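You operate a simulated robot arm through the tools that you are given. There is no shell and no other tool. Be economical: measure what you need, move in short steps, check, and stop when the job is done.

Carry out the task below with a simulated two-armed robot. There is one attempt and no reset: what you move stays moved.

JOB
Pick up the small carton with the latest date from the top of the coil table with one hand, pass it to the other hand and put it on the top of the side tray. Push the waste drawer shut. Put one of the brown rolls from the high shelf of the grey rack on the orange plate on the top of the checking table. Any order will do. Set down upright: small carton.

The check looks at the end state, three seconds after you hand in, the way a careful person would. Anything else that was tipped, shoved, dropped, spilled or broken makes it a failure.

ROBOT AND FRAMES
Two 7-joint arms with fingered hands on one trunk, on a base that drives. Base frame: it is fixed to the floor where the robot stands at the start and does not move with it; the origin is under the middle of the robot, x ahead of it, y to its left, z up; the surface under the hand at the start is at about z = 75. Lengths are in cm, angles in degrees, forces in N, time in s.
The left shoulder is at the start at [3.3, 9.2, 117.2], the right one opposite. With the tool pointing down near the work surface each hand reaches from about 10 to 48 cm from the robot's upright axis, wherever it stands, measured 20 degrees to its own side. Places, roughly: brown roll (8x8x5 cm) [-400, -500, 130]; orange plate [-125, -700, 75]; top of the side tray (24x32 cm) [262, -270, 80]; waste drawer [-170, -690, 20]. Payload 2.1 kg a hand.
The tool frame of a hand sits at the grasp point between the pads (the TCP): z along the fingers, y along the line on which they close. The tips reach 2 cm beyond it. The gripper opens to 6.8 cm. The gripper's body begins 2.3 cm behind the TCP. The gripper is a hand of 5 fingers: y runs from the thumb to the fingers, the wrist lies at [-1, -7.9, -13.1] in the tool frame, and closing takes about 1.5 s.
Orientation is that of the tool frame in the base frame, as a unit quaternion [w, x, y, z]. With the fingers straight down and the wrist toward the robot, the tool's x, y and z point along [0, 1, 0], [1, 0, 0] and [0, 0, -1] of the base frame.

CONTROLS
- The arms move only by the tool arm_command. It takes "left_series", "right_series" or both (then of equal length, played together; a hand with none holds still); each is a list of rows, each a list of 6 numbers: the shift along the base's x, y, z in units of 400 mm (1.0 is 400 mm), then the turn, a rotation vector about the base's x, y, z in units of 180 degrees (1.0 is 180 degrees). In form: [[dx, dy, dz, ax, ay, az], ...]. A call has 1 to 10 rows; each row is the pose to reach, as a shift and turn from the pose commanded when the call began. "left_grip" and "right_grip" are, for a hand that has rows, the finger opening in cm, from 0 to 6.8, set as the call begins (left out, the last holds). A call with a number of a shift or a turn outside -1 to 1 is refused whole. Each row takes 0.2 s and may step no farther than 5 cm and 8.6 degrees from the row before; otherwise, or with a gripper value out of range, the whole call is refused. Where a pose cannot be reached the arm comes as near as it can. A force on the tool above 40 N (or 10 N above the force at the start of the call, whichever is more), or a blocked arm, ends the call early, and 0.2 s more pass. Each finger travels about 15.3 cm/s and halts on what it meets, pressing with about 24 N; the grip force reading is that of the motor and also rises with nothing between the fingers. The clock runs only during rows and for 0.2 s after the last one: add rows that repeat a pose to give the fingers time. The reply holds the time, the measured pose of the TCP, the force on the tool along the base axes, the opening and the grip force, in the units named above and with some noise, with the torque about the TCP (base axes, N m) and any sound that the robot's microphone picked up, and new pictures: "show" is both (left out), scene, wrist or none (wrist: the cameras of the hands that moved).
- Cameras (640 x 400 px; columns grow to the right, rows downward): "scene" is now at [10.57, -0.73, 130.57]; the picture's right is [-0.09, -1.00, 0.00], its down [-0.73, 0.07, -0.68] and it looks along [0.68, -0.06, -0.73] (base axes); focal length 278 px, centre (320, 200). "left" rides on the left gripper at [-5.4, -5.8, -7.2] in its tool frame; the picture's right is [-0.57, -0.39, 0.73], its down [0.73, -0.64, 0.23] and it looks along [0.38, 0.66, 0.65] (tool axes); focal length 226 px, centre (320, 200). "right" rides on the right gripper at [5.4, -5.8, -7.2] in its tool frame; the picture's right is [-0.57, 0.39, -0.73], its down [-0.73, -0.64, 0.23] and it looks along [-0.38, 0.66, 0.65] (tool axes); focal length 226 px, centre (320, 200). There is no depth. A picture from a camera that has moved, and an enlarged one, comes with that camera's place and axes in the base frame and with its lens.
- raise_lower(by): slides the trunk up (or, below 0, down) by that many cm; the arms and the scene camera ride with it, the base frame stays. It gives what a move gives, with no picture.
- steer(legs): drives the robot by 1 to 6 legs, each [ahead, left, turn to the left] in cm, cm and degrees, along the robot's own axes; the way and the turn of a leg run together, so that a leg with both is an arc; at most 150 cm and 180 degrees a leg. The arms and the cameras ride along, it lands a little off, and it stops where it bumps. It gives what a move gives, and a new picture of the scene camera.
- curl_fingers(index, middle, ring, little, thumb_bend, thumb_turn, hand): sets how far each is bent, from 0 (flat) to 1 (curled in); at 0.3 the hand is open as for a grip, at 0.7 the pads meet at the TCP. One left out holds its place. A second passes; each finger stops where it meets its share of the squeeze, and holds until it gets a number again. A gripper value or a shape takes the hand back. It gives what a move gives, with no picture; readings hold the bend of each and the force on index, middle, ring, little, thumb and palm. thumb_turn goes from beside the hand (0) to across from the fingers (1), as for a grip.
- hand_shape(shape, hand): the hand has 5 fingers and takes this shape, open, in about a second: jaw (thumb against the fingers, like two jaws); tri (thumb and two fingers); tip (a fingertip pinch); poke (one finger out to press); point (the index stretched); flat (the hand flat); cup (the hand cupped); fist (a fist). The gripper value then closes the fingers along that shape, each until it touches; the sizes above hold for jaw. It gives what a move gives, with no picture.
- pan_tilt(pan, tilt): turns the head with the scene camera to pan (to the left, within 86 degrees either way) and tilt (down, from -29 to 69), counted from straight ahead of the robot. It gives what a move gives, and a new picture of the scene camera.
- inspect(camera, box): a new picture of the part [left, top, right, bottom] of that camera's present view, enlarged. The clock stands still meanwhile.
- job_done(): hands the job in; it is judged then, once.

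Work in short steps. Places have to be worked out from the pictures, the camera data and where the tool is seen: move nearer, look again, correct. Check each grasp and each placing, and mend what went wrong. You have 165 turns and 260 pictures in all, those below and enlarged ones among them. Open the grippers and draw the arms clear of the work before you hand the job in, unless the task says otherwise; then end with one line.

The tools are called after "Call:" as a command line: name --argument value ..., lists and objects as JSON in quotes. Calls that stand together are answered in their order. arm_command: Moves the arms, as the interface text tells. Its arguments: {"type":"object","properties":{"left_series":{"type":"array"},"left_grip":{"type":"number"},"right_series":{"type":"array"},"right_grip":{"type":"number"},"show":{"type":"string","enum":["both","scene","wrist","none"]}},"required":[]} The other tools are called the same way: raise_lower (by) slides the trunk up or down; hand_shape (shape, hand) gives the hand a shape; curl_fingers (index, middle, ring, little, thumb_bend, thumb_turn, hand) moves the fingers one by one; steer (legs) drives the base; pan_tilt (pan, tilt) turns the head that bears the scene camera; inspect (camera, box) takes an enlarged picture of a part of a camera's view; job_done () hands the job in.

At the start:

```text
clock: 0.0
left_position: [37.55, 7.25, 104.4]
left_tcp_rot: [0.0, 0.707, 0.707, 0.0]
left_force: [0.2, 0.6, -0.5]
left_wrist_torque: [-0.03, 0.0, -0.01]
left_gripper_width: 6.74
left_finger_force: 0.1
left_shape: jaw
left_bend: [0.3, 0.3, 0.3, 0.3, 0.3, 0.98]
left_finger forces: [0.0, 0.0, 0.1, 0.0, 0.0, 0.0]
right_position: [28.08, -17.17, 98.62]
right_tcp_rot: [0.0, 0.707, 0.707, 0.0]
right_force: [0.0, -0.3, 0.6]
right_wrist_torque: [0.0, 0.03, 0.0]
right_gripper_width: 6.76
right_finger_force: 0.0
right_shape: jaw
right_bend: [0.3, 0.3, 0.3, 0.3, 0.3, 0.98]
right_finger forces: [0.0, 0.0, 0.0, 0.1, 0.0, 0.0]
trunk travel left (down, up): [-41.2, 49.1]
robot x, y, heading: [0.18, -0.15, -0.2]
head pan, tilt: [-5.4, 47.2]
```

scene: 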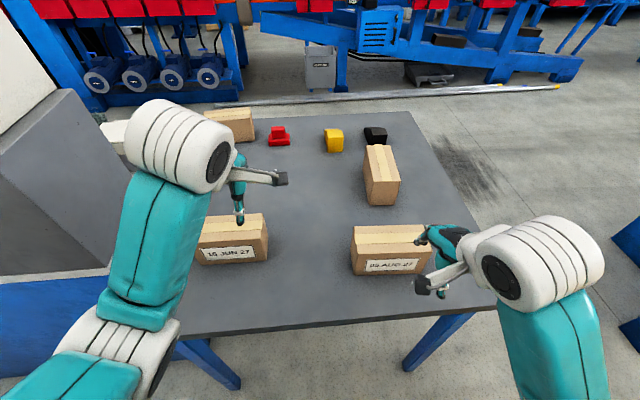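
right: 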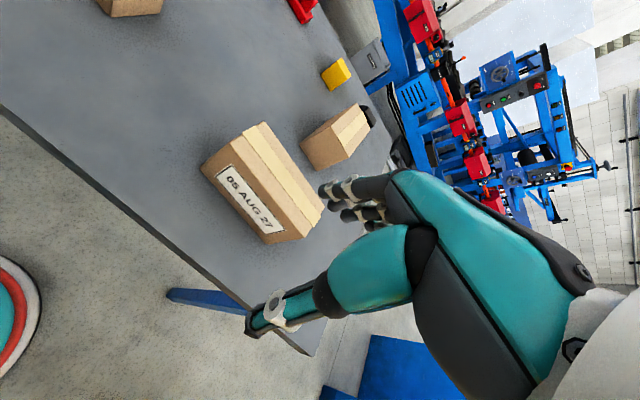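
left: 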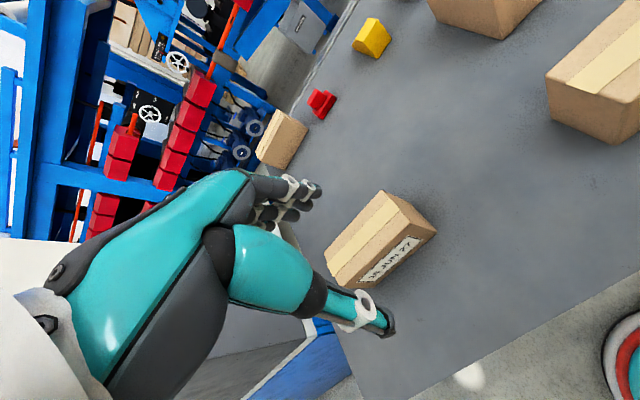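

Four cartons are on the table; two front labels are visible (16 JUN 27?, 05 AUG 27). I enlarge the view to read these and look for labels on the far ones.

Call:
inspect --camera "scene" --box '[180, 90, 440, 290]'

Call:
pan_tilt --pan 0 --tilt 10

```text
2.00 times, centred on (310, 190) of scene
camera zoom: at [10.57, -0.73, 130.57], right [-0.09, -1.0, 0.0], down [-0.73, 0.07, -0.68], along [0.68, -0.06, -0.73], focal length 556 px, centre (340, 220)
```

zoom: 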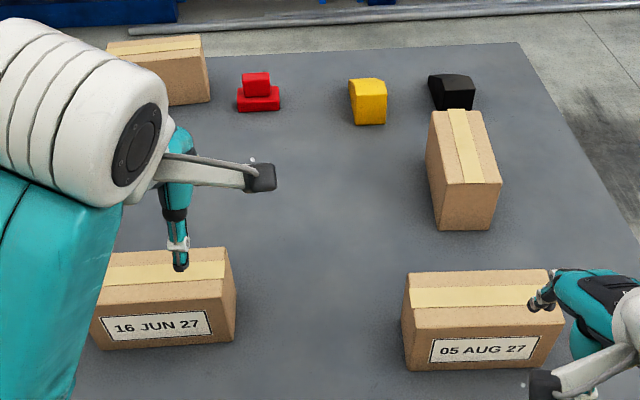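

```text
clock: 1.0
left_position: [37.5, 7.23, 104.26]
left_tcp_rot: [0.0, 0.707, 0.707, -0.001]
left_force: [-0.1, 0.2, 0.0]
left_wrist_torque: [0.0, 0.01, -0.01]
left_gripper_width: 6.77
left_finger_force: 0.0
left_shape: jaw
left_bend: [0.3, 0.3, 0.3, 0.3, 0.3, 0.98]
left_finger forces: [0.0, 0.1, 0.1, 0.1, 0.0, 0.0]
right_position: [28.14, -17.21, 98.71]
right_tcp_rot: [0.0, 0.707, 0.707, 0.0]
right_force: [1.2, 0.0, 0.1]
right_wrist_torque: [-0.02, 0.0, -0.01]
right_gripper_width: 6.78
right_finger_force: 0.1
right_shape: jaw
right_bend: [0.3, 0.3, 0.3, 0.3, 0.3, 0.98]
right_finger forces: [0.0, 0.1, 0.1, 0.1, 0.1, 0.1]
trunk travel left (down, up): [-41.2, 49.1]
robot x, y, heading: [0.02, 0.02, 0.0]
head pan, tilt: [0.0, 10.0]
camera scene: at [11.96, 0.01, 136.37], right [0.0, -1.0, 0.0], down [-0.17, 0.0, -0.98], along [0.98, 0.0, -0.17], focal length 278 px, centre (320, 200)
```

scene: 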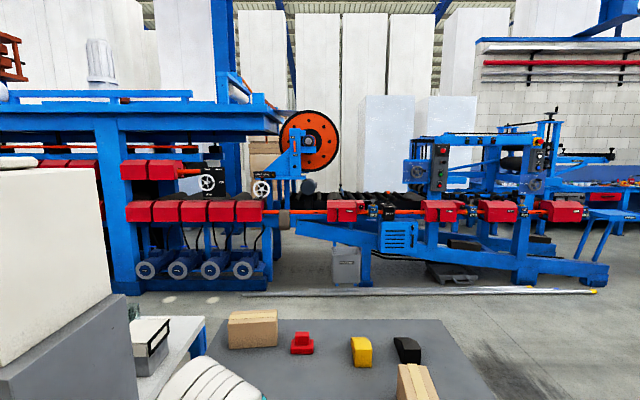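

The remaining two cartons have hidden labels. I look right to plan a drive round the table.

Call:
pan_tilt --pan -60 --tilt 25

Call:
pan_tilt --pan 60 --tilt 25

```text
clock: 2.3
left_position: [37.52, 7.26, 104.33]
left_tcp_rot: [0.0, 0.708, 0.706, -0.001]
left_force: [-1.0, 0.2, -0.2]
left_wrist_torque: [0.0, -0.02, -0.02]
left_gripper_width: 6.79
left_finger_force: 0.0
left_shape: jaw
left_bend: [0.3, 0.3, 0.3, 0.3, 0.3, 0.98]
left_finger forces: [0.0, 0.1, 0.0, 0.0, 0.0, 0.0]
right_position: [28.15, -17.13, 98.7]
right_tcp_rot: [0.0, 0.707, 0.707, 0.0]
right_force: [0.1, 0.3, -0.6]
right_wrist_torque: [-0.02, 0.02, -0.01]
right_gripper_width: 6.76
right_finger_force: 0.2
right_shape: jaw
right_bend: [0.3, 0.3, 0.3, 0.3, 0.3, 0.98]
right_finger forces: [0.0, 0.0, 0.0, 0.0, 0.0, 0.0]
trunk travel left (down, up): [-41.2, 49.1]
robot x, y, heading: [-0.35, -0.11, -0.1]
head pan, tilt: [-60.0, 25.0]
camera scene: at [7.27, -7.96, 133.94], right [-0.87, -0.5, 0.0], down [-0.21, 0.37, -0.91], along [0.45, -0.78, -0.42], focal length 278 px, centre (320, 200)
```

scene: 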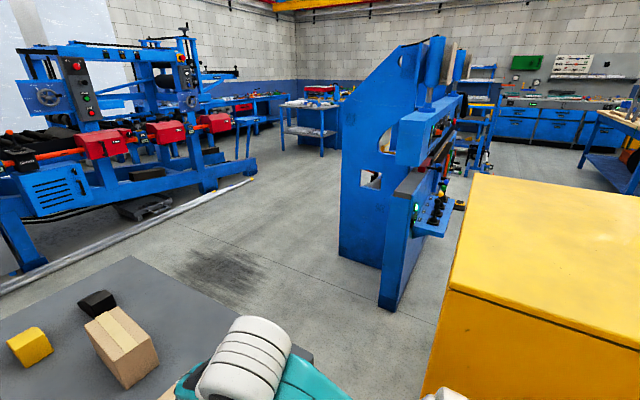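

```text
clock: 4.3
left_position: [37.51, 7.25, 104.3]
left_tcp_rot: [0.0, 0.707, 0.707, 0.0]
left_force: [0.4, -0.7, -0.1]
left_wrist_torque: [-0.01, 0.0, 0.02]
left_gripper_width: 6.75
left_finger_force: 0.1
left_shape: jaw
left_bend: [0.3, 0.3, 0.3, 0.3, 0.3, 0.98]
left_finger forces: [0.1, 0.0, 0.0, 0.1, 0.0, 0.0]
right_position: [28.22, -17.22, 98.66]
right_tcp_rot: [0.0, 0.707, 0.707, 0.001]
right_force: [1.3, 0.3, -0.8]
right_wrist_torque: [-0.01, -0.01, -0.01]
right_gripper_width: 6.78
right_finger_force: 0.0
right_shape: jaw
right_bend: [0.3, 0.3, 0.3, 0.3, 0.3, 0.98]
right_finger forces: [0.0, 0.1, 0.1, 0.1, 0.0, 0.1]
trunk travel left (down, up): [-41.2, 49.1]
robot x, y, heading: [-0.27, 0.12, 0.1]
head pan, tilt: [60.0, 25.0]
camera scene: at [7.27, 7.99, 133.94], right [0.87, -0.5, 0.0], down [-0.21, -0.37, -0.91], along [0.45, 0.78, -0.42], focal length 278 px, centre (320, 200)
```

scene: 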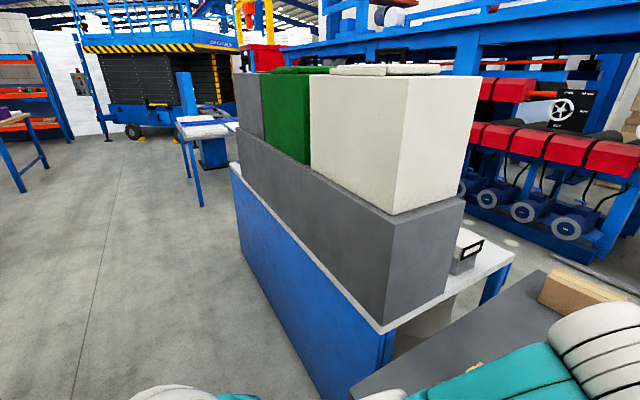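

The corridor to the right lies between the table, the blue machine and a yellow box. I look lower on that side to find the box's foot, and raise the trunk a bit later if needed.

Call:
pan_tilt --pan -80 --tilt 55

Call:
pan_tilt --pan -86 --tilt 15

```text
clock: 6.6
left_position: [37.6, 7.23, 104.3]
left_tcp_rot: [0.0, 0.707, 0.708, 0.0]
left_force: [0.9, -0.7, -0.6]
left_wrist_torque: [-0.03, 0.0, 0.0]
left_gripper_width: 6.76
left_finger_force: 0.0
left_shape: jaw
left_bend: [0.3, 0.3, 0.3, 0.3, 0.3, 0.98]
left_finger forces: [0.0, 0.0, 0.0, 0.1, 0.0, 0.1]
right_position: [28.22, -17.19, 98.75]
right_tcp_rot: [0.0, 0.708, 0.706, 0.0]
right_force: [0.0, -0.1, 0.0]
right_wrist_torque: [0.0, 0.0, 0.0]
right_gripper_width: 6.8
right_finger_force: 0.0
right_shape: jaw
right_bend: [0.3, 0.3, 0.3, 0.3, 0.3, 0.98]
right_finger forces: [0.0, 0.0, 0.0, 0.0, 0.0, 0.0]
trunk travel left (down, up): [-41.2, 49.1]
robot x, y, heading: [0.05, -0.12, 0.2]
head pan, tilt: [-80.0, 55.0]
camera scene: at [3.91, -7.09, 129.54], right [-0.98, -0.17, 0.0], down [-0.14, 0.81, -0.57], along [0.1, -0.56, -0.82], focal length 278 px, centre (320, 200)
```

scene: 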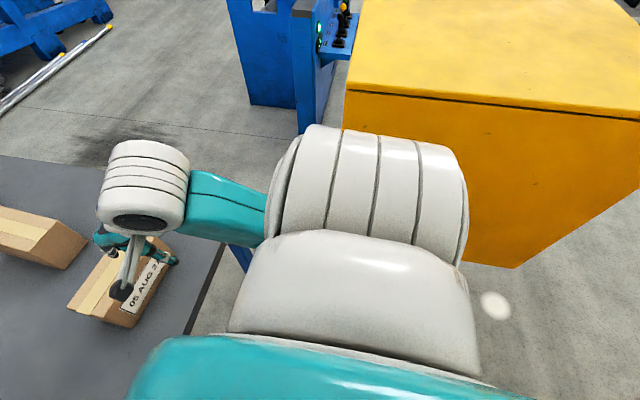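

```text
clock: 7.6
left_position: [37.5, 7.15, 104.28]
left_tcp_rot: [0.001, 0.707, 0.707, -0.001]
left_force: [0.7, 0.6, 0.5]
left_wrist_torque: [0.02, -0.02, 0.0]
left_gripper_width: 6.77
left_finger_force: 0.0
left_shape: jaw
left_bend: [0.3, 0.3, 0.3, 0.3, 0.3, 0.98]
left_finger forces: [0.0, 0.0, 0.0, 0.0, 0.1, 0.0]
right_position: [28.24, -17.15, 98.62]
right_tcp_rot: [-0.001, 0.707, 0.707, 0.0]
right_force: [-0.3, -0.1, -0.3]
right_wrist_torque: [0.01, -0.01, -0.01]
right_gripper_width: 6.78
right_finger_force: 0.0
right_shape: jaw
right_bend: [0.3, 0.3, 0.3, 0.3, 0.3, 0.98]
right_finger forces: [0.1, 0.1, 0.1, 0.0, 0.0, 0.1]
trunk travel left (down, up): [-41.2, 49.1]
robot x, y, heading: [-0.02, -0.07, 0.3]
head pan, tilt: [-85.9, 15.0]
camera scene: at [3.32, -9.3, 135.56], right [-1.0, -0.07, 0.0], down [-0.02, 0.26, -0.97], along [0.07, -0.96, -0.26], focal length 278 px, centre (320, 200)
```

scene: 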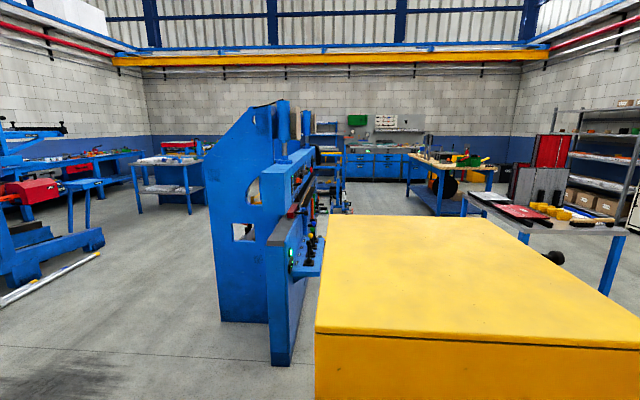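

Yellow box spans roughly x -78..9, y -72..-160, so the way round is behind me. I back off, and turn right to survey with a raised trunk.

Call:
raise_lower --by 30

Call:
steer --legs '[[-40, 0, 0], [0, 0, -135]]'

Call:
pan_tilt --pan 45 --tilt 25

Call:
pan_tilt --pan -45 --tilt 25

```text
clock: 10.6
left_position: [37.49, 7.29, 134.37]
left_tcp_rot: [0.0, 0.707, 0.707, 0.0]
left_force: [-0.8, -0.2, 0.0]
left_wrist_torque: [-0.02, 0.0, -0.04]
left_gripper_width: 6.77
left_finger_force: 0.0
left_shape: jaw
left_bend: [0.3, 0.3, 0.3, 0.3, 0.3, 0.98]
left_finger forces: [0.0, 0.0, 0.1, 0.0, 0.1, 0.0]
right_position: [28.12, -17.12, 128.57]
right_tcp_rot: [0.0, 0.707, 0.707, 0.001]
right_force: [-0.2, -0.5, 0.7]
right_wrist_torque: [-0.02, 0.0, -0.01]
right_gripper_width: 6.81
right_finger_force: 0.1
right_shape: jaw
right_bend: [0.3, 0.3, 0.3, 0.3, 0.3, 0.98]
right_finger forces: [0.0, 0.1, 0.0, 0.0, 0.0, 0.0]
trunk travel left (down, up): [-71.2, 19.1]
robot x, y, heading: [0.14, 0.03, -0.1]
head pan, tilt: [-85.9, 15.0]
```

```text
clock: 11.8
left_position: [33.56, 4.99, 134.35]
left_tcp_rot: [0.0, 0.722, 0.692, 0.0]
left_force: [-0.4, 0.2, 0.3]
left_wrist_torque: [0.01, 0.01, -0.02]
left_gripper_width: 6.77
left_finger_force: 0.0
left_shape: jaw
left_bend: [0.3, 0.3, 0.3, 0.3, 0.3, 0.98]
left_finger forces: [0.0, 0.0, 0.1, 0.0, 0.0, 0.0]
right_position: [23.09, -18.95, 128.55]
right_tcp_rot: [-0.001, 0.723, 0.691, -0.001]
right_force: [0.4, 0.2, 0.3]
right_wrist_torque: [0.03, -0.01, -0.02]
right_gripper_width: 6.75
right_finger_force: 0.1
right_shape: jaw
right_bend: [0.3, 0.3, 0.3, 0.3, 0.3, 0.98]
right_finger forces: [0.0, 0.0, 0.1, 0.0, 0.0, 0.1]
trunk travel left (down, up): [-71.2, 19.1]
robot x, y, heading: [-4.33, -0.5, -2.7]
head pan, tilt: [-85.9, 15.0]
stopped in leg 1: the robot was blocked; the commanded pose is now the measured one
camera scene: at [-3.02, -9.98, 165.63], right [-1.0, -0.03, 0.0], down [-0.01, 0.26, -0.97], along [0.02, -0.97, -0.26], focal length 278 px, centre (320, 200)
```

scene: 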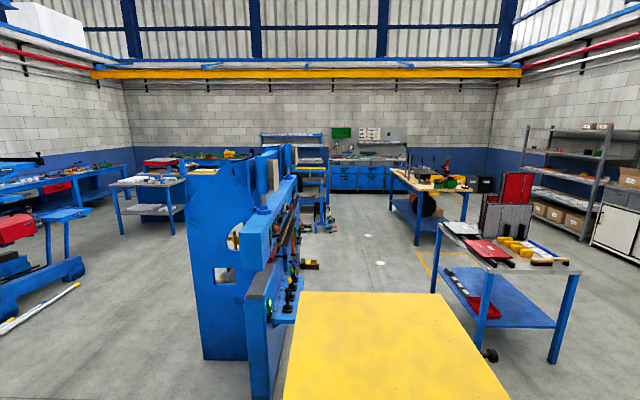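

```text
clock: 13.9
left_position: [33.47, 5.04, 134.36]
left_tcp_rot: [0.001, 0.722, 0.692, 0.0]
left_force: [0.3, -0.5, 0.2]
left_wrist_torque: [0.0, 0.01, -0.01]
left_gripper_width: 6.77
left_finger_force: 0.1
left_shape: jaw
left_bend: [0.3, 0.3, 0.3, 0.3, 0.3, 0.98]
left_finger forces: [0.1, 0.0, 0.0, 0.0, 0.1, 0.0]
right_position: [22.98, -18.97, 128.61]
right_tcp_rot: [0.0, 0.723, 0.691, -0.001]
right_force: [0.3, -0.3, -0.3]
right_wrist_torque: [0.03, 0.02, 0.02]
right_gripper_width: 6.78
right_finger_force: 0.0
right_shape: jaw
right_bend: [0.3, 0.3, 0.3, 0.3, 0.3, 0.98]
right_finger forces: [0.0, 0.0, 0.0, 0.0, 0.0, 0.0]
trunk travel left (down, up): [-71.2, 19.1]
robot x, y, heading: [-4.61, -0.21, -2.5]
head pan, tilt: [45.0, 25.0]
camera scene: at [3.41, 5.66, 164.01], right [0.67, -0.74, 0.0], down [-0.31, -0.28, -0.91], along [0.67, 0.61, -0.42], focal length 278 px, centre (320, 200)
```

scene: 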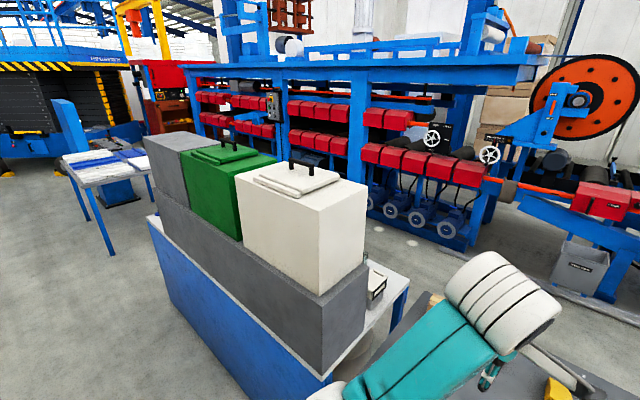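

```text
clock: 15.6
left_position: [33.58, 5.11, 134.34]
left_tcp_rot: [0.0, 0.723, 0.691, -0.001]
left_force: [-0.6, -0.2, 0.3]
left_wrist_torque: [-0.02, -0.01, -0.01]
left_gripper_width: 6.8
left_finger_force: 0.1
left_shape: jaw
left_bend: [0.3, 0.3, 0.3, 0.3, 0.3, 0.98]
left_finger forces: [0.0, 0.1, 0.0, 0.0, 0.0, 0.0]
right_position: [23.06, -18.87, 128.68]
right_tcp_rot: [0.0, 0.723, 0.691, 0.0]
right_force: [0.2, 0.7, 0.0]
right_wrist_torque: [-0.01, 0.01, -0.03]
right_gripper_width: 6.78
right_finger_force: 0.2
right_shape: jaw
right_bend: [0.3, 0.3, 0.3, 0.3, 0.3, 0.98]
right_finger forces: [0.1, 0.1, 0.1, 0.0, 0.0, 0.1]
trunk travel left (down, up): [-71.2, 19.1]
robot x, y, heading: [-4.67, -0.4, -2.7]
head pan, tilt: [-45.0, 25.0]
camera scene: at [2.83, -7.35, 164.01], right [-0.74, -0.68, 0.0], down [-0.29, 0.31, -0.91], along [0.61, -0.67, -0.42], focal length 278 px, centre (320, 200)
```

scene: 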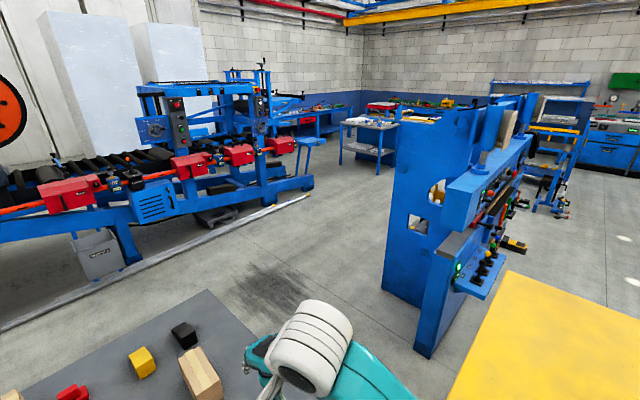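

Something blocks right behind me. I turn right in place to see it.

Call:
steer --legs '[[0, 0, -45]]'

Call:
pan_tilt --pan -86 --tilt 40

```text
clock: 18.0
left_position: [26.2, -23.55, 134.33]
left_tcp_rot: [0.0, 0.934, 0.357, 0.0]
left_force: [1.1, -0.2, 0.2]
left_wrist_torque: [0.0, -0.01, -0.03]
left_gripper_width: 6.79
left_finger_force: 0.2
left_shape: jaw
left_bend: [0.3, 0.3, 0.3, 0.3, 0.3, 0.98]
left_finger forces: [0.0, 0.1, 0.0, 0.1, 0.0, 0.0]
right_position: [1.66, -32.9, 128.67]
right_tcp_rot: [0.0, 0.934, 0.358, 0.0]
right_force: [-0.7, 0.0, -0.9]
right_wrist_torque: [0.01, 0.0, 0.02]
right_gripper_width: 6.74
right_finger_force: 0.1
right_shape: jaw
right_bend: [0.3, 0.3, 0.3, 0.3, 0.3, 0.98]
right_finger forces: [0.0, 0.0, 0.1, 0.0, 0.1, 0.0]
trunk travel left (down, up): [-71.2, 19.1]
robot x, y, heading: [-4.32, -0.14, -48.4]
head pan, tilt: [-45.0, 25.0]
camera scene: at [-4.28, -10.54, 164.01], right [-1.0, 0.05, 0.0], down [0.02, 0.42, -0.91], along [-0.05, -0.9, -0.42], focal length 278 px, centre (320, 200)
```

scene: 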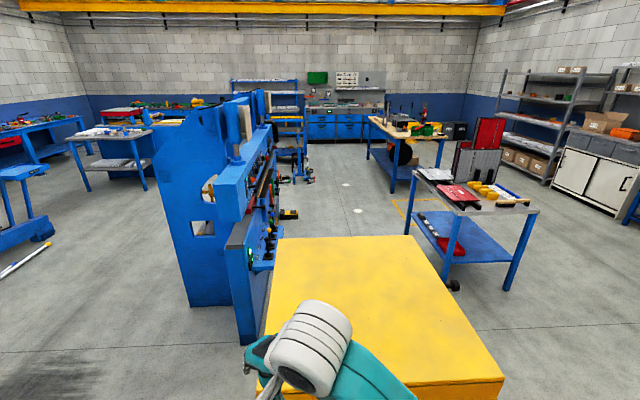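

```text
clock: 19.1
left_position: [26.17, -23.76, 134.29]
left_tcp_rot: [0.0, 0.934, 0.357, 0.0]
left_force: [0.5, -0.1, -0.2]
left_wrist_torque: [0.0, -0.03, -0.04]
left_gripper_width: 6.79
left_finger_force: 0.1
left_shape: jaw
left_bend: [0.3, 0.3, 0.3, 0.3, 0.3, 0.98]
left_finger forces: [0.0, 0.0, 0.0, 0.0, 0.0, 0.0]
right_position: [1.65, -32.85, 128.66]
right_tcp_rot: [0.0, 0.934, 0.358, 0.0]
right_force: [0.2, 0.7, -0.3]
right_wrist_torque: [0.01, 0.0, 0.04]
right_gripper_width: 6.77
right_finger_force: 0.1
right_shape: jaw
right_bend: [0.3, 0.3, 0.3, 0.3, 0.3, 0.98]
right_finger forces: [0.0, 0.1, 0.0, 0.0, 0.0, 0.0]
trunk travel left (down, up): [-71.2, 19.1]
robot x, y, heading: [-4.35, -0.62, -48.0]
head pan, tilt: [-85.9, 40.0]
camera scene: at [-9.68, -7.44, 161.68], right [-0.72, 0.7, 0.0], down [0.45, 0.46, -0.77], along [-0.53, -0.55, -0.64], focal length 278 px, centre (320, 200)
```

scene: 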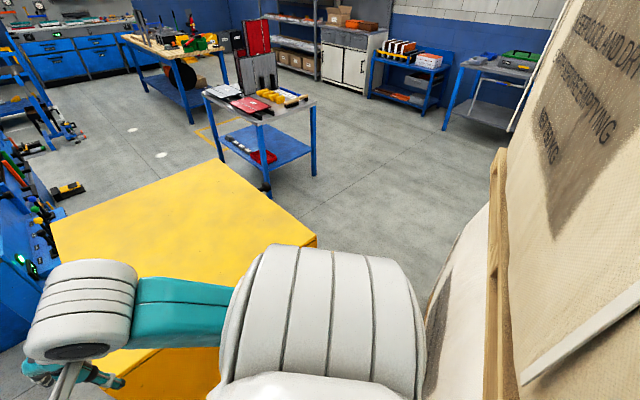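

Tall sacks stand behind me; the exit is between them and the yellow box. I turn further to see that gap.

Call:
steer --legs '[[0, 0, -60]]'

Call:
pan_tilt --pan -50 --tilt 55

```text
clock: 21.8
left_position: [-4.42, -39.23, 134.21]
left_tcp_rot: [-0.002, 0.995, -0.095, 0.0]
left_force: [0.1, 0.6, 0.3]
left_wrist_torque: [-0.02, 0.02, 0.01]
left_gripper_width: 6.74
left_finger_force: 0.1
left_shape: jaw
left_bend: [0.3, 0.3, 0.3, 0.3, 0.3, 0.98]
left_finger forces: [0.1, 0.0, 0.1, 0.0, 0.0, 0.0]
right_position: [-26.65, -25.45, 128.78]
right_tcp_rot: [0.0, 0.995, -0.095, 0.001]
right_force: [0.7, -0.3, -0.3]
right_wrist_torque: [0.0, 0.03, -0.01]
right_gripper_width: 6.77
right_finger_force: 0.1
right_shape: jaw
right_bend: [0.3, 0.3, 0.3, 0.3, 0.3, 0.98]
right_finger forces: [0.1, 0.0, 0.0, 0.1, 0.1, 0.1]
trunk travel left (down, up): [-71.2, 19.1]
robot x, y, heading: [-4.16, -0.31, -101.2]
head pan, tilt: [-85.9, 40.0]
stopped in leg 1: the robot was blocked; the commanded pose is now the measured one
camera scene: at [-13.32, -1.22, 161.66], right [0.12, 0.99, 0.0], down [0.64, -0.07, -0.77], along [-0.76, 0.1, -0.64], focal length 278 px, centre (320, 200)
```

scene: 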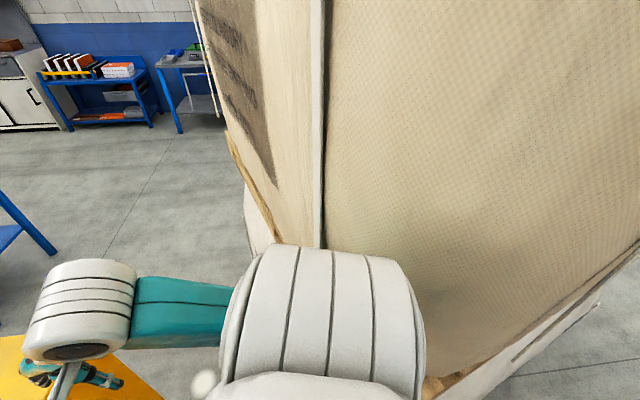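

```text
clock: 22.8
left_position: [-4.53, -39.35, 134.12]
left_tcp_rot: [-0.003, 0.995, -0.095, 0.0]
left_force: [0.1, -0.2, -0.5]
left_wrist_torque: [0.0, -0.03, -0.02]
left_gripper_width: 6.77
left_finger_force: 0.0
left_shape: jaw
left_bend: [0.3, 0.3, 0.3, 0.3, 0.3, 0.98]
left_finger forces: [0.0, 0.0, 0.0, 0.0, 0.0, 0.0]
right_position: [-26.68, -25.52, 128.5]
right_tcp_rot: [-0.001, 0.995, -0.096, 0.0]
right_force: [0.1, -0.1, -0.4]
right_wrist_torque: [-0.03, -0.03, 0.01]
right_gripper_width: 6.76
right_finger_force: 0.1
right_shape: jaw
right_bend: [0.3, 0.3, 0.3, 0.3, 0.3, 0.98]
right_finger forces: [0.0, 0.1, 0.1, 0.0, 0.0, 0.0]
trunk travel left (down, up): [-71.2, 19.1]
robot x, y, heading: [-4.21, -0.8, -101.2]
head pan, tilt: [-50.0, 55.0]
camera scene: at [-11.19, -5.8, 159.58], right [-0.48, 0.88, 0.0], down [0.72, 0.4, -0.57], along [-0.5, -0.27, -0.82], focal length 278 px, centre (320, 200)
```

scene: 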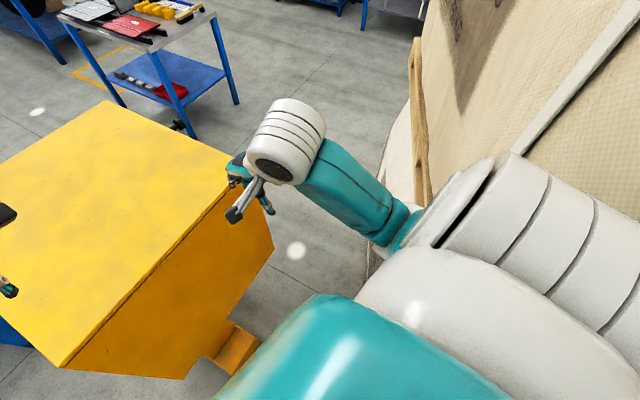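

The gap on this side is only ~50 cm. The sack's face runs from about (-35,2) to (-84,176), while the cabinet is at x≥42, so the left side is wide open. I turn left to heading ~100 to check that route.

Call:
steer --legs '[[0, 0, 100]]'

Call:
pan_tilt --pan 80 --tilt 45

```text
clock: 27.4
left_position: [33.48, 4.87, 134.39]
left_tcp_rot: [0.0, 0.723, 0.69, 0.0]
left_force: [-0.4, 0.1, 0.5]
left_wrist_torque: [-0.02, 0.03, 0.04]
left_gripper_width: 6.77
left_finger_force: 0.1
left_shape: jaw
left_bend: [0.3, 0.3, 0.3, 0.3, 0.3, 0.98]
left_finger forces: [0.0, 0.1, 0.0, 0.0, 0.1, 0.0]
right_position: [22.97, -18.96, 128.71]
right_tcp_rot: [0.001, 0.724, 0.69, 0.001]
right_force: [0.6, 0.0, 0.3]
right_wrist_torque: [0.02, -0.02, 0.01]
right_gripper_width: 6.78
right_finger_force: 0.1
right_shape: jaw
right_bend: [0.3, 0.3, 0.3, 0.3, 0.3, 0.98]
right_finger forces: [0.1, 0.1, 0.1, 0.1, 0.0, 0.0]
trunk travel left (down, up): [-71.2, 19.1]
robot x, y, heading: [-4.21, -0.49, -3.3]
head pan, tilt: [-50.0, 55.0]
camera scene: at [0.95, -6.32, 159.61], right [-0.8, -0.6, 0.0], down [-0.5, 0.65, -0.57], along [0.35, -0.46, -0.82], focal length 278 px, centre (320, 200)
```

scene: 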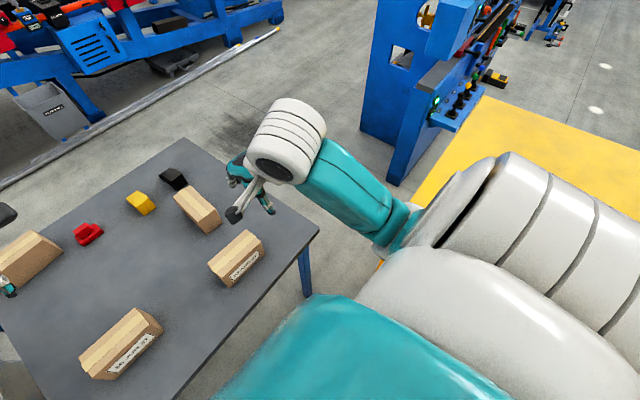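

```text
clock: 29.5
left_position: [33.48, 4.96, 134.41]
left_tcp_rot: [-0.001, 0.724, 0.69, -0.001]
left_force: [0.2, 0.2, -0.5]
left_wrist_torque: [0.0, 0.03, 0.0]
left_gripper_width: 6.75
left_finger_force: 0.0
left_shape: jaw
left_bend: [0.3, 0.3, 0.3, 0.3, 0.3, 0.98]
left_finger forces: [0.1, 0.0, 0.0, 0.1, 0.0, 0.0]
right_position: [22.96, -18.91, 128.71]
right_tcp_rot: [0.0, 0.724, 0.69, 0.001]
right_force: [-0.3, -0.5, 0.0]
right_wrist_torque: [-0.01, -0.02, 0.0]
right_gripper_width: 6.81
right_finger_force: 0.1
right_shape: jaw
right_bend: [0.3, 0.3, 0.3, 0.3, 0.3, 0.98]
right_finger forces: [0.1, 0.0, 0.0, 0.0, 0.0, 0.1]
trunk travel left (down, up): [-71.2, 19.1]
robot x, y, heading: [-4.18, -0.99, -3.1]
head pan, tilt: [80.0, 45.0]
camera scene: at [-1.6, 7.35, 160.95], right [0.98, -0.22, 0.0], down [-0.16, -0.69, -0.71], along [0.16, 0.69, -0.71], focal length 278 px, centre (320, 200)
```

scene: 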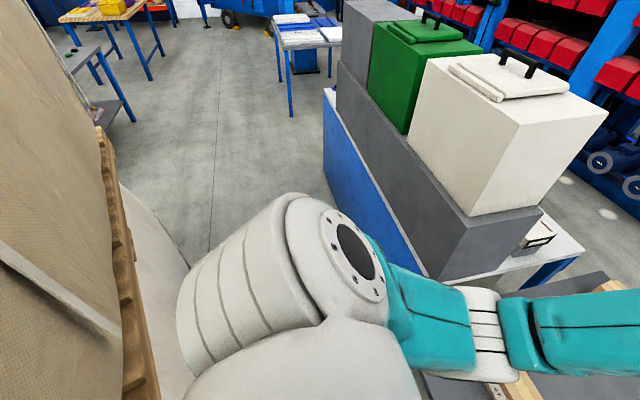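

The left corridor is ~95 cm wide. I shift to about (1,-22) for elbow clearance from the sack, turn to heading ~95 and look along it.

Call:
pan_tilt --pan 0 --tilt 40

Call:
steer --legs '[[5, -20, 0], [0, 0, 98]]'

```text
clock: 31.0
left_position: [33.44, 4.9, 134.4]
left_tcp_rot: [-0.001, 0.724, 0.69, 0.0]
left_force: [0.6, -0.2, -0.7]
left_wrist_torque: [-0.04, 0.02, -0.02]
left_gripper_width: 6.77
left_finger_force: 0.1
left_shape: jaw
left_bend: [0.3, 0.3, 0.3, 0.3, 0.3, 0.98]
left_finger forces: [0.1, 0.1, 0.0, 0.1, 0.0, 0.0]
right_position: [22.91, -19.04, 128.81]
right_tcp_rot: [0.0, 0.724, 0.69, 0.001]
right_force: [-0.2, -1.2, 1.2]
right_wrist_torque: [-0.02, 0.01, -0.04]
right_gripper_width: 6.78
right_finger_force: 0.1
right_shape: jaw
right_bend: [0.3, 0.3, 0.3, 0.3, 0.3, 0.98]
right_finger forces: [0.1, 0.0, 0.1, 0.0, 0.0, 0.1]
trunk travel left (down, up): [-71.2, 19.1]
robot x, y, heading: [-4.3, -0.5, -2.6]
head pan, tilt: [0.0, 40.0]
camera scene: at [5.08, -0.98, 161.68], right [-0.05, -1.0, 0.0], down [-0.64, 0.03, -0.77], along [0.77, -0.04, -0.64], focal length 278 px, centre (320, 200)
```

scene: 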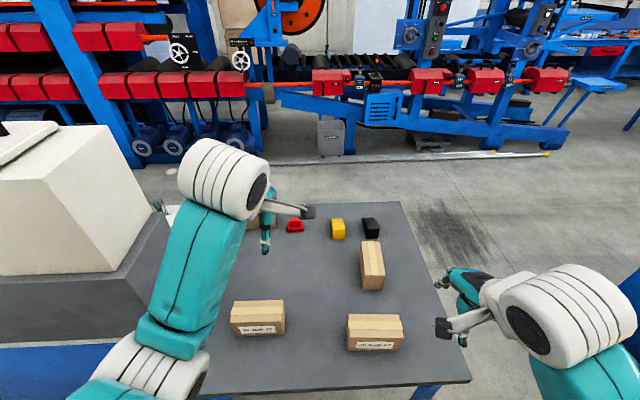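

```text
clock: 36.8
left_position: [-12.45, 15.89, 134.42]
left_tcp_rot: [0.001, -0.064, 0.998, 0.001]
left_force: [0.0, -0.6, 0.6]
left_wrist_torque: [-0.02, -0.01, -0.01]
left_gripper_width: 6.78
left_finger_force: 0.1
left_shape: jaw
left_bend: [0.3, 0.3, 0.3, 0.3, 0.3, 0.98]
left_finger forces: [0.0, 0.0, 0.0, 0.1, 0.0, 0.0]
right_position: [12.97, 9.68, 128.78]
right_tcp_rot: [-0.001, -0.063, 0.998, 0.001]
right_force: [0.1, 0.3, -0.2]
right_wrist_torque: [0.02, 0.01, 0.01]
right_gripper_width: 6.76
right_finger_force: 0.0
right_shape: jaw
right_bend: [0.3, 0.3, 0.3, 0.3, 0.3, 0.98]
right_finger forces: [0.0, 0.0, 0.1, 0.1, 0.1, 0.1]
trunk travel left (down, up): [-71.2, 19.1]
robot x, y, heading: [-0.34, -20.46, 97.2]
head pan, tilt: [0.0, 40.0]
camera scene: at [-1.86, -10.81, 161.68], right [0.99, 0.12, 0.0], down [0.08, -0.64, -0.77], along [-0.1, 0.76, -0.64], focal length 278 px, centre (320, 200)
```

scene: 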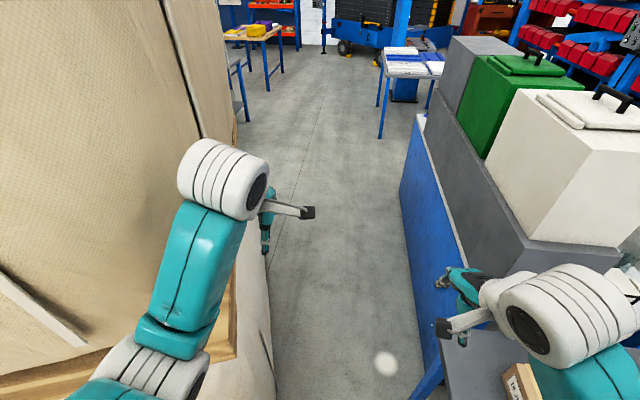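

The corridor ahead is about 88 cm clear and centred. I drive forward in moderate legs.

Call:
steer --legs '[[70, 0, 0], [70, 0, 0]]'

```text
clock: 38.6
left_position: [-10.21, 38.49, 138.37]
left_tcp_rot: [0.018, -0.008, 0.996, 0.09]
left_force: [-2.4, 1.7, -0.4]
left_wrist_torque: [-0.06, -0.04, -0.04]
left_gripper_width: 6.76
left_finger_force: 0.0
left_shape: jaw
left_bend: [0.3, 0.3, 0.3, 0.3, 0.3, 0.98]
left_finger forces: [0.1, 0.0, 0.1, 0.0, 0.0, 0.0]
right_position: [11.83, 31.92, 131.14]
right_tcp_rot: [0.002, -0.085, 0.995, 0.059]
right_force: [1.0, 0.5, -0.9]
right_wrist_torque: [-0.01, 0.02, 0.01]
right_gripper_width: 6.78
right_finger_force: 0.1
right_shape: jaw
right_bend: [0.3, 0.3, 0.3, 0.3, 0.3, 0.98]
right_finger forces: [0.0, 0.1, 0.0, 0.0, 0.0, 0.0]
trunk travel left (down, up): [-71.2, 19.1]
robot x, y, heading: [-1.47, -1.77, 94.7]
head pan, tilt: [0.0, 40.0]
stopped in leg 1: the robot was blocked; the commanded pose is now the measured one
camera scene: at [-0.97, 3.1, 162.2], right [1.0, 0.08, -0.01], down [0.05, -0.62, -0.79], along [-0.07, 0.78, -0.62], focal length 278 px, centre (320, 200)
```

scene: 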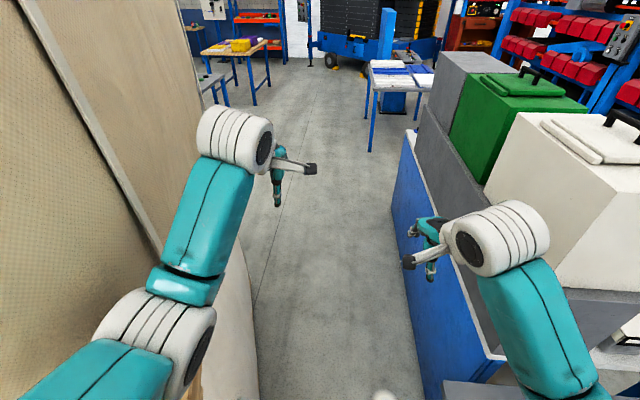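

The left elbow touched the sack. I back off and then lower/straighten the arms to narrow the robot.

Call:
steer --legs '[[-15, 0, 0]]'

Call:
arm_command --left_series '[[0, 0, 0, 0, 0, 0], [0, 0, 0, 0, 0, 0]]' --right_series '[[0, 0, 0, 0, 0, 0], [0, 0, 0, 0, 0, 0]]' --show "none"

```text
clock: 39.3
left_position: [-8.63, 42.39, 135.79]
left_tcp_rot: [0.018, 0.006, 0.998, 0.054]
left_force: [0.2, 0.0, -0.3]
left_wrist_torque: [-0.01, 0.01, 0.01]
left_gripper_width: 6.79
left_finger_force: 0.0
left_shape: jaw
left_bend: [0.3, 0.3, 0.3, 0.3, 0.3, 0.98]
left_finger forces: [0.0, 0.0, 0.1, 0.0, 0.0, 0.0]
right_position: [13.82, 34.73, 129.07]
right_tcp_rot: [0.004, -0.055, 0.998, 0.029]
right_force: [0.0, 0.3, -0.2]
right_wrist_torque: [-0.01, -0.02, 0.02]
right_gripper_width: 6.8
right_finger_force: 0.0
right_shape: jaw
right_bend: [0.3, 0.3, 0.3, 0.3, 0.3, 0.98]
right_finger forces: [0.0, 0.1, 0.1, 0.0, 0.0, 0.1]
trunk travel left (down, up): [-71.2, 19.1]
robot x, y, heading: [-1.18, -0.91, 92.2]
head pan, tilt: [0.0, 40.0]
stopped in leg 1: the robot was blocked; the commanded pose is now the measured one
camera scene: at [-0.38, 7.61, 161.73], right [1.0, 0.04, -0.01], down [0.02, -0.64, -0.77], along [-0.04, 0.77, -0.64], focal length 278 px, centre (320, 200)
```

scene: 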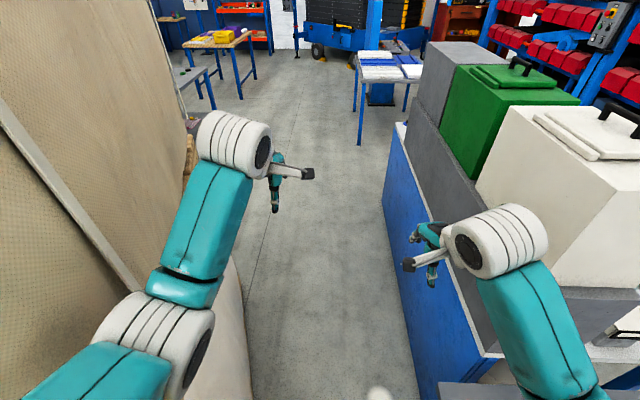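

```text
clock: 39.9
left_position: [-8.55, 42.48, 135.73]
left_tcp_rot: [0.017, 0.005, 0.998, 0.054]
left_force: [0.4, -0.3, 0.5]
left_wrist_torque: [0.04, -0.02, 0.0]
left_gripper_width: 6.8
left_finger_force: 0.0
left_shape: jaw
left_bend: [0.3, 0.3, 0.3, 0.3, 0.3, 0.98]
left_finger forces: [0.0, 0.1, 0.1, 0.0, 0.0, 0.0]
right_position: [13.93, 34.78, 129.18]
right_tcp_rot: [0.003, -0.054, 0.998, 0.028]
right_force: [0.0, -0.7, 0.8]
right_wrist_torque: [0.01, 0.01, 0.0]
right_gripper_width: 6.8
right_finger_force: 0.1
right_shape: jaw
right_bend: [0.3, 0.3, 0.3, 0.3, 0.3, 0.98]
right_finger forces: [0.1, 0.0, 0.0, 0.0, 0.0, 0.1]
trunk travel left (down, up): [-71.2, 19.1]
robot x, y, heading: [-1.11, -1.36, 92.6]
head pan, tilt: [0.0, 40.0]
```

Still blocked both ways, probably the left elbow wedged. I strafe right (away from the sack) a little.

Call:
steer --legs '[[0, -6, 0]]'

Call:
pan_tilt --pan 86 --tilt 55

Call:
pan_tilt --pan -75 --tilt 60

```text
clock: 40.9
left_position: [-3.38, 43.36, 135.51]
left_tcp_rot: [0.02, 0.005, 0.998, 0.051]
left_force: [0.0, 0.4, -0.1]
left_wrist_torque: [-0.01, 0.02, 0.01]
left_gripper_width: 6.81
left_finger_force: 0.1
left_shape: jaw
left_bend: [0.3, 0.3, 0.3, 0.3, 0.3, 0.98]
left_finger forces: [0.0, 0.0, 0.0, 0.1, 0.1, 0.0]
right_position: [19.14, 35.67, 129.02]
right_tcp_rot: [0.006, -0.054, 0.998, 0.026]
right_force: [-0.2, 0.3, -0.5]
right_wrist_torque: [-0.03, 0.04, 0.03]
right_gripper_width: 6.78
right_finger_force: 0.0
right_shape: jaw
right_bend: [0.3, 0.3, 0.3, 0.3, 0.3, 0.98]
right_finger forces: [0.0, 0.1, 0.1, 0.0, 0.0, 0.0]
trunk travel left (down, up): [-71.2, 19.1]
robot x, y, heading: [4.93, -1.23, 92.4]
head pan, tilt: [0.0, 40.0]
camera scene: at [4.68, 8.61, 161.68], right [1.0, 0.04, 0.0], down [0.03, -0.64, -0.77], along [-0.03, 0.77, -0.64], focal length 278 px, centre (320, 200)
```

scene: 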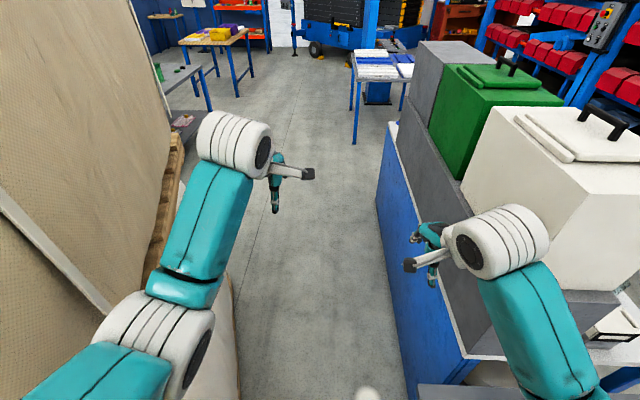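

```text
clock: 42.5
left_position: [-3.66, 43.43, 135.49]
left_tcp_rot: [0.021, 0.005, 0.998, 0.051]
left_force: [0.0, 0.1, 0.1]
left_wrist_torque: [-0.01, 0.0, 0.01]
left_gripper_width: 6.79
left_finger_force: 0.0
left_shape: jaw
left_bend: [0.3, 0.3, 0.3, 0.3, 0.3, 0.98]
left_finger forces: [0.1, 0.1, 0.0, 0.0, 0.0, 0.0]
right_position: [18.94, 35.54, 129.12]
right_tcp_rot: [0.008, -0.055, 0.998, 0.025]
right_force: [0.0, -0.4, 0.5]
right_wrist_torque: [0.01, 0.02, -0.01]
right_gripper_width: 6.78
right_finger_force: 0.1
right_shape: jaw
right_bend: [0.3, 0.3, 0.3, 0.3, 0.3, 0.98]
right_finger forces: [0.0, 0.0, 0.0, 0.0, 0.0, 0.0]
trunk travel left (down, up): [-71.2, 19.1]
robot x, y, heading: [5.12, -1.37, 92.6]
head pan, tilt: [85.9, 55.0]
camera scene: at [-2.44, 0.35, 159.61], right [0.03, 1.0, 0.0], down [0.82, -0.02, -0.57], along [-0.57, 0.02, -0.82], focal length 278 px, centre (320, 200)
```

scene: 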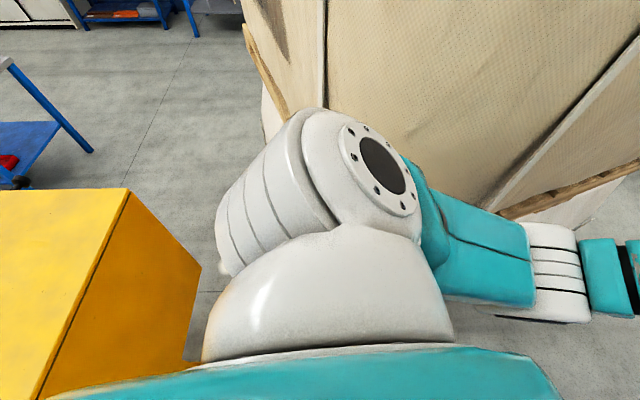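

```text
clock: 45.0
left_position: [-3.62, 43.22, 135.54]
left_tcp_rot: [0.021, 0.004, 0.998, 0.051]
left_force: [-0.4, -0.9, 1.3]
left_wrist_torque: [0.03, 0.01, 0.02]
left_gripper_width: 6.8
left_finger_force: 0.1
left_shape: jaw
left_bend: [0.3, 0.3, 0.3, 0.3, 0.3, 0.98]
left_finger forces: [0.1, 0.0, 0.1, 0.1, 0.0, 0.1]
right_position: [18.96, 35.59, 129.06]
right_tcp_rot: [0.007, -0.055, 0.998, 0.026]
right_force: [0.2, 0.5, -0.4]
right_wrist_torque: [-0.01, -0.01, 0.0]
right_gripper_width: 6.82
right_finger_force: 0.0
right_shape: jaw
right_bend: [0.3, 0.3, 0.3, 0.3, 0.3, 0.98]
right_finger forces: [0.0, 0.0, 0.0, 0.0, 0.0, 0.1]
trunk travel left (down, up): [-71.2, 19.1]
robot x, y, heading: [4.88, -0.97, 92.5]
head pan, tilt: [-75.0, 60.0]
camera scene: at [11.12, 2.16, 159.0], right [0.3, -0.95, 0.0], down [-0.83, -0.26, -0.5], along [0.48, 0.15, -0.87], focal length 278 px, centre (320, 200)
```

scene: 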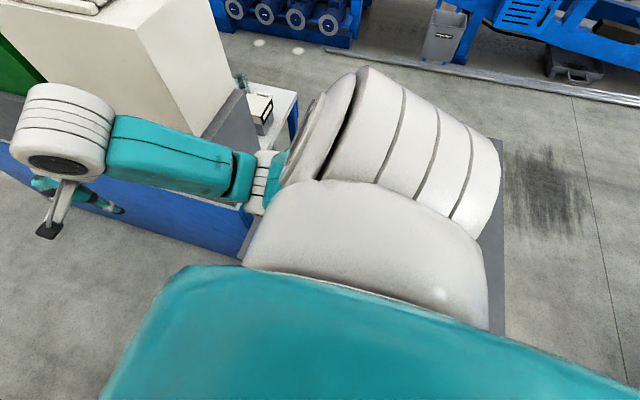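

The elbow is at the sack's front corner with a small gap now, and the face recedes ahead. I drive forward carefully.

Call:
steer --legs '[[40, 0, 0], [60, 6, 3], [60, 3, 0]]'

```text
clock: 53.4
left_position: [-21.72, 201.09, 135.5]
left_tcp_rot: [0.021, -0.007, 0.998, 0.051]
left_force: [-0.3, -0.1, 1.0]
left_wrist_torque: [-0.02, 0.02, 0.0]
left_gripper_width: 6.77
left_finger_force: 0.0
left_shape: jaw
left_bend: [0.3, 0.3, 0.3, 0.3, 0.3, 0.98]
left_finger forces: [0.0, 0.0, 0.0, 0.1, 0.0, 0.0]
right_position: [0.85, 193.81, 129.07]
right_tcp_rot: [0.007, -0.065, 0.998, 0.026]
right_force: [0.2, 0.1, -0.1]
right_wrist_torque: [-0.02, 0.01, 0.0]
right_gripper_width: 6.79
right_finger_force: 0.2
right_shape: jaw
right_bend: [0.3, 0.3, 0.3, 0.3, 0.3, 0.98]
right_finger forces: [0.1, 0.0, 0.0, 0.0, 0.0, 0.0]
trunk travel left (down, up): [-71.2, 19.1]
robot x, y, heading: [-12.08, 156.9, 93.7]
head pan, tilt: [-75.0, 60.0]
camera scene: at [-6.12, 160.2, 159.0], right [0.32, -0.95, 0.0], down [-0.82, -0.28, -0.5], along [0.47, 0.16, -0.87], focal length 278 px, centre (320, 200)
```

scene: 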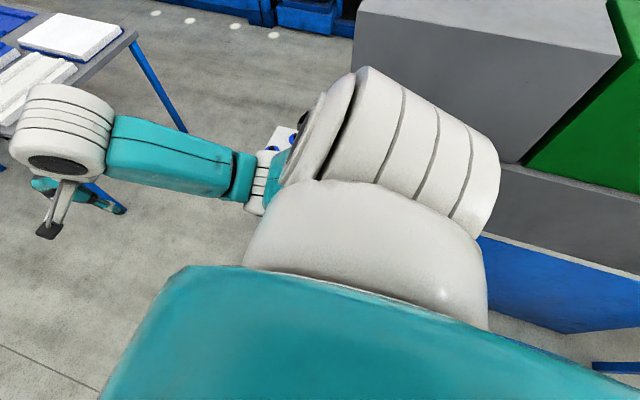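

Through. I look to the right for the turn round the cabinet's end.

Call:
pan_tilt --pan -50 --tilt 30

```text
clock: 54.4
left_position: [-21.73, 200.93, 135.61]
left_tcp_rot: [0.02, -0.007, 0.998, 0.051]
left_force: [0.4, 0.0, 0.2]
left_wrist_torque: [-0.01, -0.02, -0.02]
left_gripper_width: 6.79
left_finger_force: 0.0
left_shape: jaw
left_bend: [0.3, 0.3, 0.3, 0.3, 0.3, 0.98]
left_finger forces: [0.0, 0.0, 0.1, 0.0, 0.0, 0.1]
right_position: [1.02, 193.72, 129.14]
right_tcp_rot: [0.007, -0.065, 0.997, 0.027]
right_force: [-1.2, -0.4, 0.4]
right_wrist_torque: [-0.01, -0.03, 0.02]
right_gripper_width: 6.76
right_finger_force: 0.1
right_shape: jaw
right_bend: [0.3, 0.3, 0.3, 0.3, 0.3, 0.98]
right_finger forces: [0.1, 0.0, 0.0, 0.1, 0.0, 0.0]
trunk travel left (down, up): [-71.2, 19.1]
robot x, y, heading: [-12.33, 156.76, 93.8]
head pan, tilt: [-50.0, 30.0]
camera scene: at [-5.88, 164.24, 163.2], right [0.69, -0.72, 0.0], down [-0.36, -0.35, -0.87], along [0.63, 0.6, -0.5], focal length 278 px, centre (320, 200)
```

scene: 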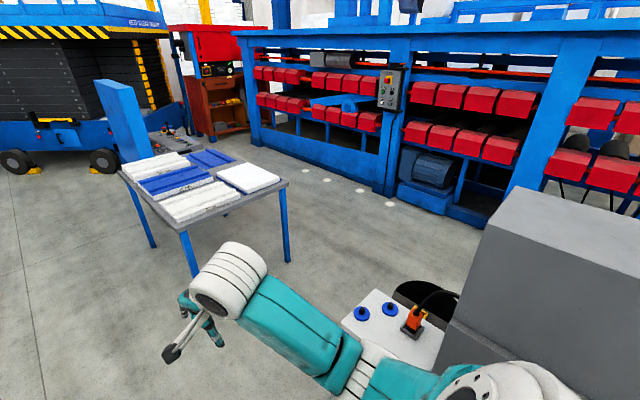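

The gap between cabinet end (y≈208) and tile table corner (106,305) is ~95 cm. I drive to (−20,256), turn right, and go along +x.

Call:
pan_tilt --pan 0 --tilt 35

Call:
steer --legs '[[97, 0, 0], [0, 0, -95]]'

```text
clock: 55.5
left_position: [-21.77, 201.01, 135.45]
left_tcp_rot: [0.021, -0.006, 0.998, 0.052]
left_force: [-0.4, 0.2, -0.4]
left_wrist_torque: [0.02, -0.02, 0.0]
left_gripper_width: 6.81
left_finger_force: 0.1
left_shape: jaw
left_bend: [0.3, 0.3, 0.3, 0.3, 0.3, 0.98]
left_finger forces: [0.0, 0.1, 0.0, 0.0, 0.0, 0.0]
right_position: [1.05, 193.68, 129.07]
right_tcp_rot: [0.007, -0.065, 0.998, 0.026]
right_force: [0.1, 0.0, 0.2]
right_wrist_torque: [-0.03, 0.01, 0.0]
right_gripper_width: 6.8
right_finger_force: 0.1
right_shape: jaw
right_bend: [0.3, 0.3, 0.3, 0.3, 0.3, 0.98]
right_finger forces: [0.0, 0.1, 0.0, 0.0, 0.0, 0.0]
trunk travel left (down, up): [-71.2, 19.1]
robot x, y, heading: [-11.81, 156.78, 93.6]
head pan, tilt: [0.0, 35.0]
camera scene: at [-12.99, 166.79, 162.43], right [1.0, 0.06, 0.0], down [0.04, -0.57, -0.82], along [-0.05, 0.82, -0.57], focal length 278 px, centre (320, 200)
```

scene: 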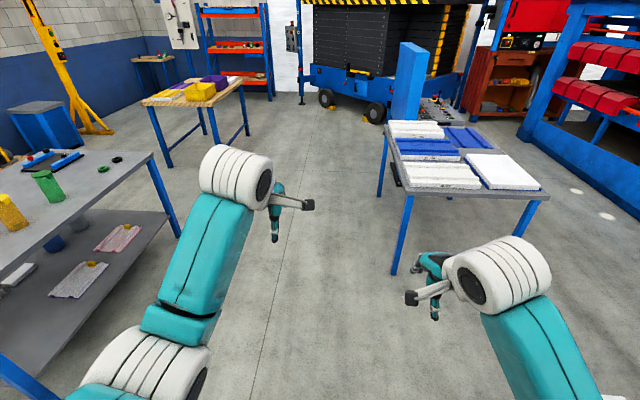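

```text
clock: 64.6
left_position: [26.77, 258.15, 135.43]
left_tcp_rot: [0.053, 0.735, 0.676, 0.019]
left_force: [-0.2, -0.6, -0.2]
left_wrist_torque: [0.01, -0.03, 0.01]
left_gripper_width: 6.78
left_finger_force: 0.0
left_shape: jaw
left_bend: [0.3, 0.3, 0.3, 0.3, 0.3, 0.98]
left_finger forces: [0.1, 0.1, 0.0, 0.0, 0.0, 0.0]
right_position: [17.41, 236.18, 129.19]
right_tcp_rot: [0.024, 0.695, 0.719, 0.012]
right_force: [-0.5, -0.3, 0.1]
right_wrist_torque: [0.0, -0.02, -0.03]
right_gripper_width: 6.8
right_finger_force: 0.1
right_shape: jaw
right_bend: [0.3, 0.3, 0.3, 0.3, 0.3, 0.98]
right_finger forces: [0.1, 0.0, 0.0, 0.0, 0.1, 0.1]
trunk travel left (down, up): [-71.2, 19.1]
robot x, y, heading: [-17.92, 252.52, -1.6]
head pan, tilt: [0.0, 35.0]
camera scene: at [-8.35, 252.51, 162.43], right [-0.03, -1.0, 0.0], down [-0.57, 0.02, -0.82], along [0.82, -0.02, -0.57], focal length 278 px, centre (320, 200)
```

scene: 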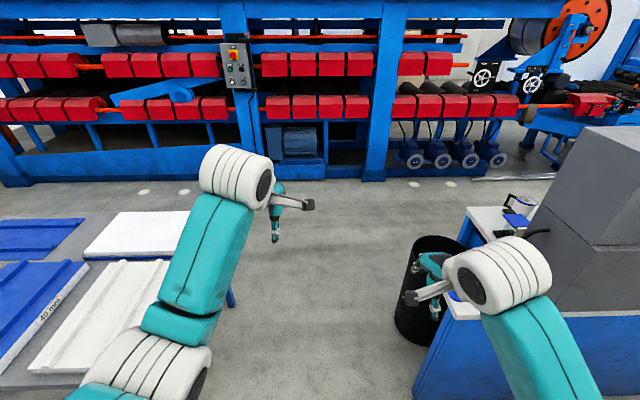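

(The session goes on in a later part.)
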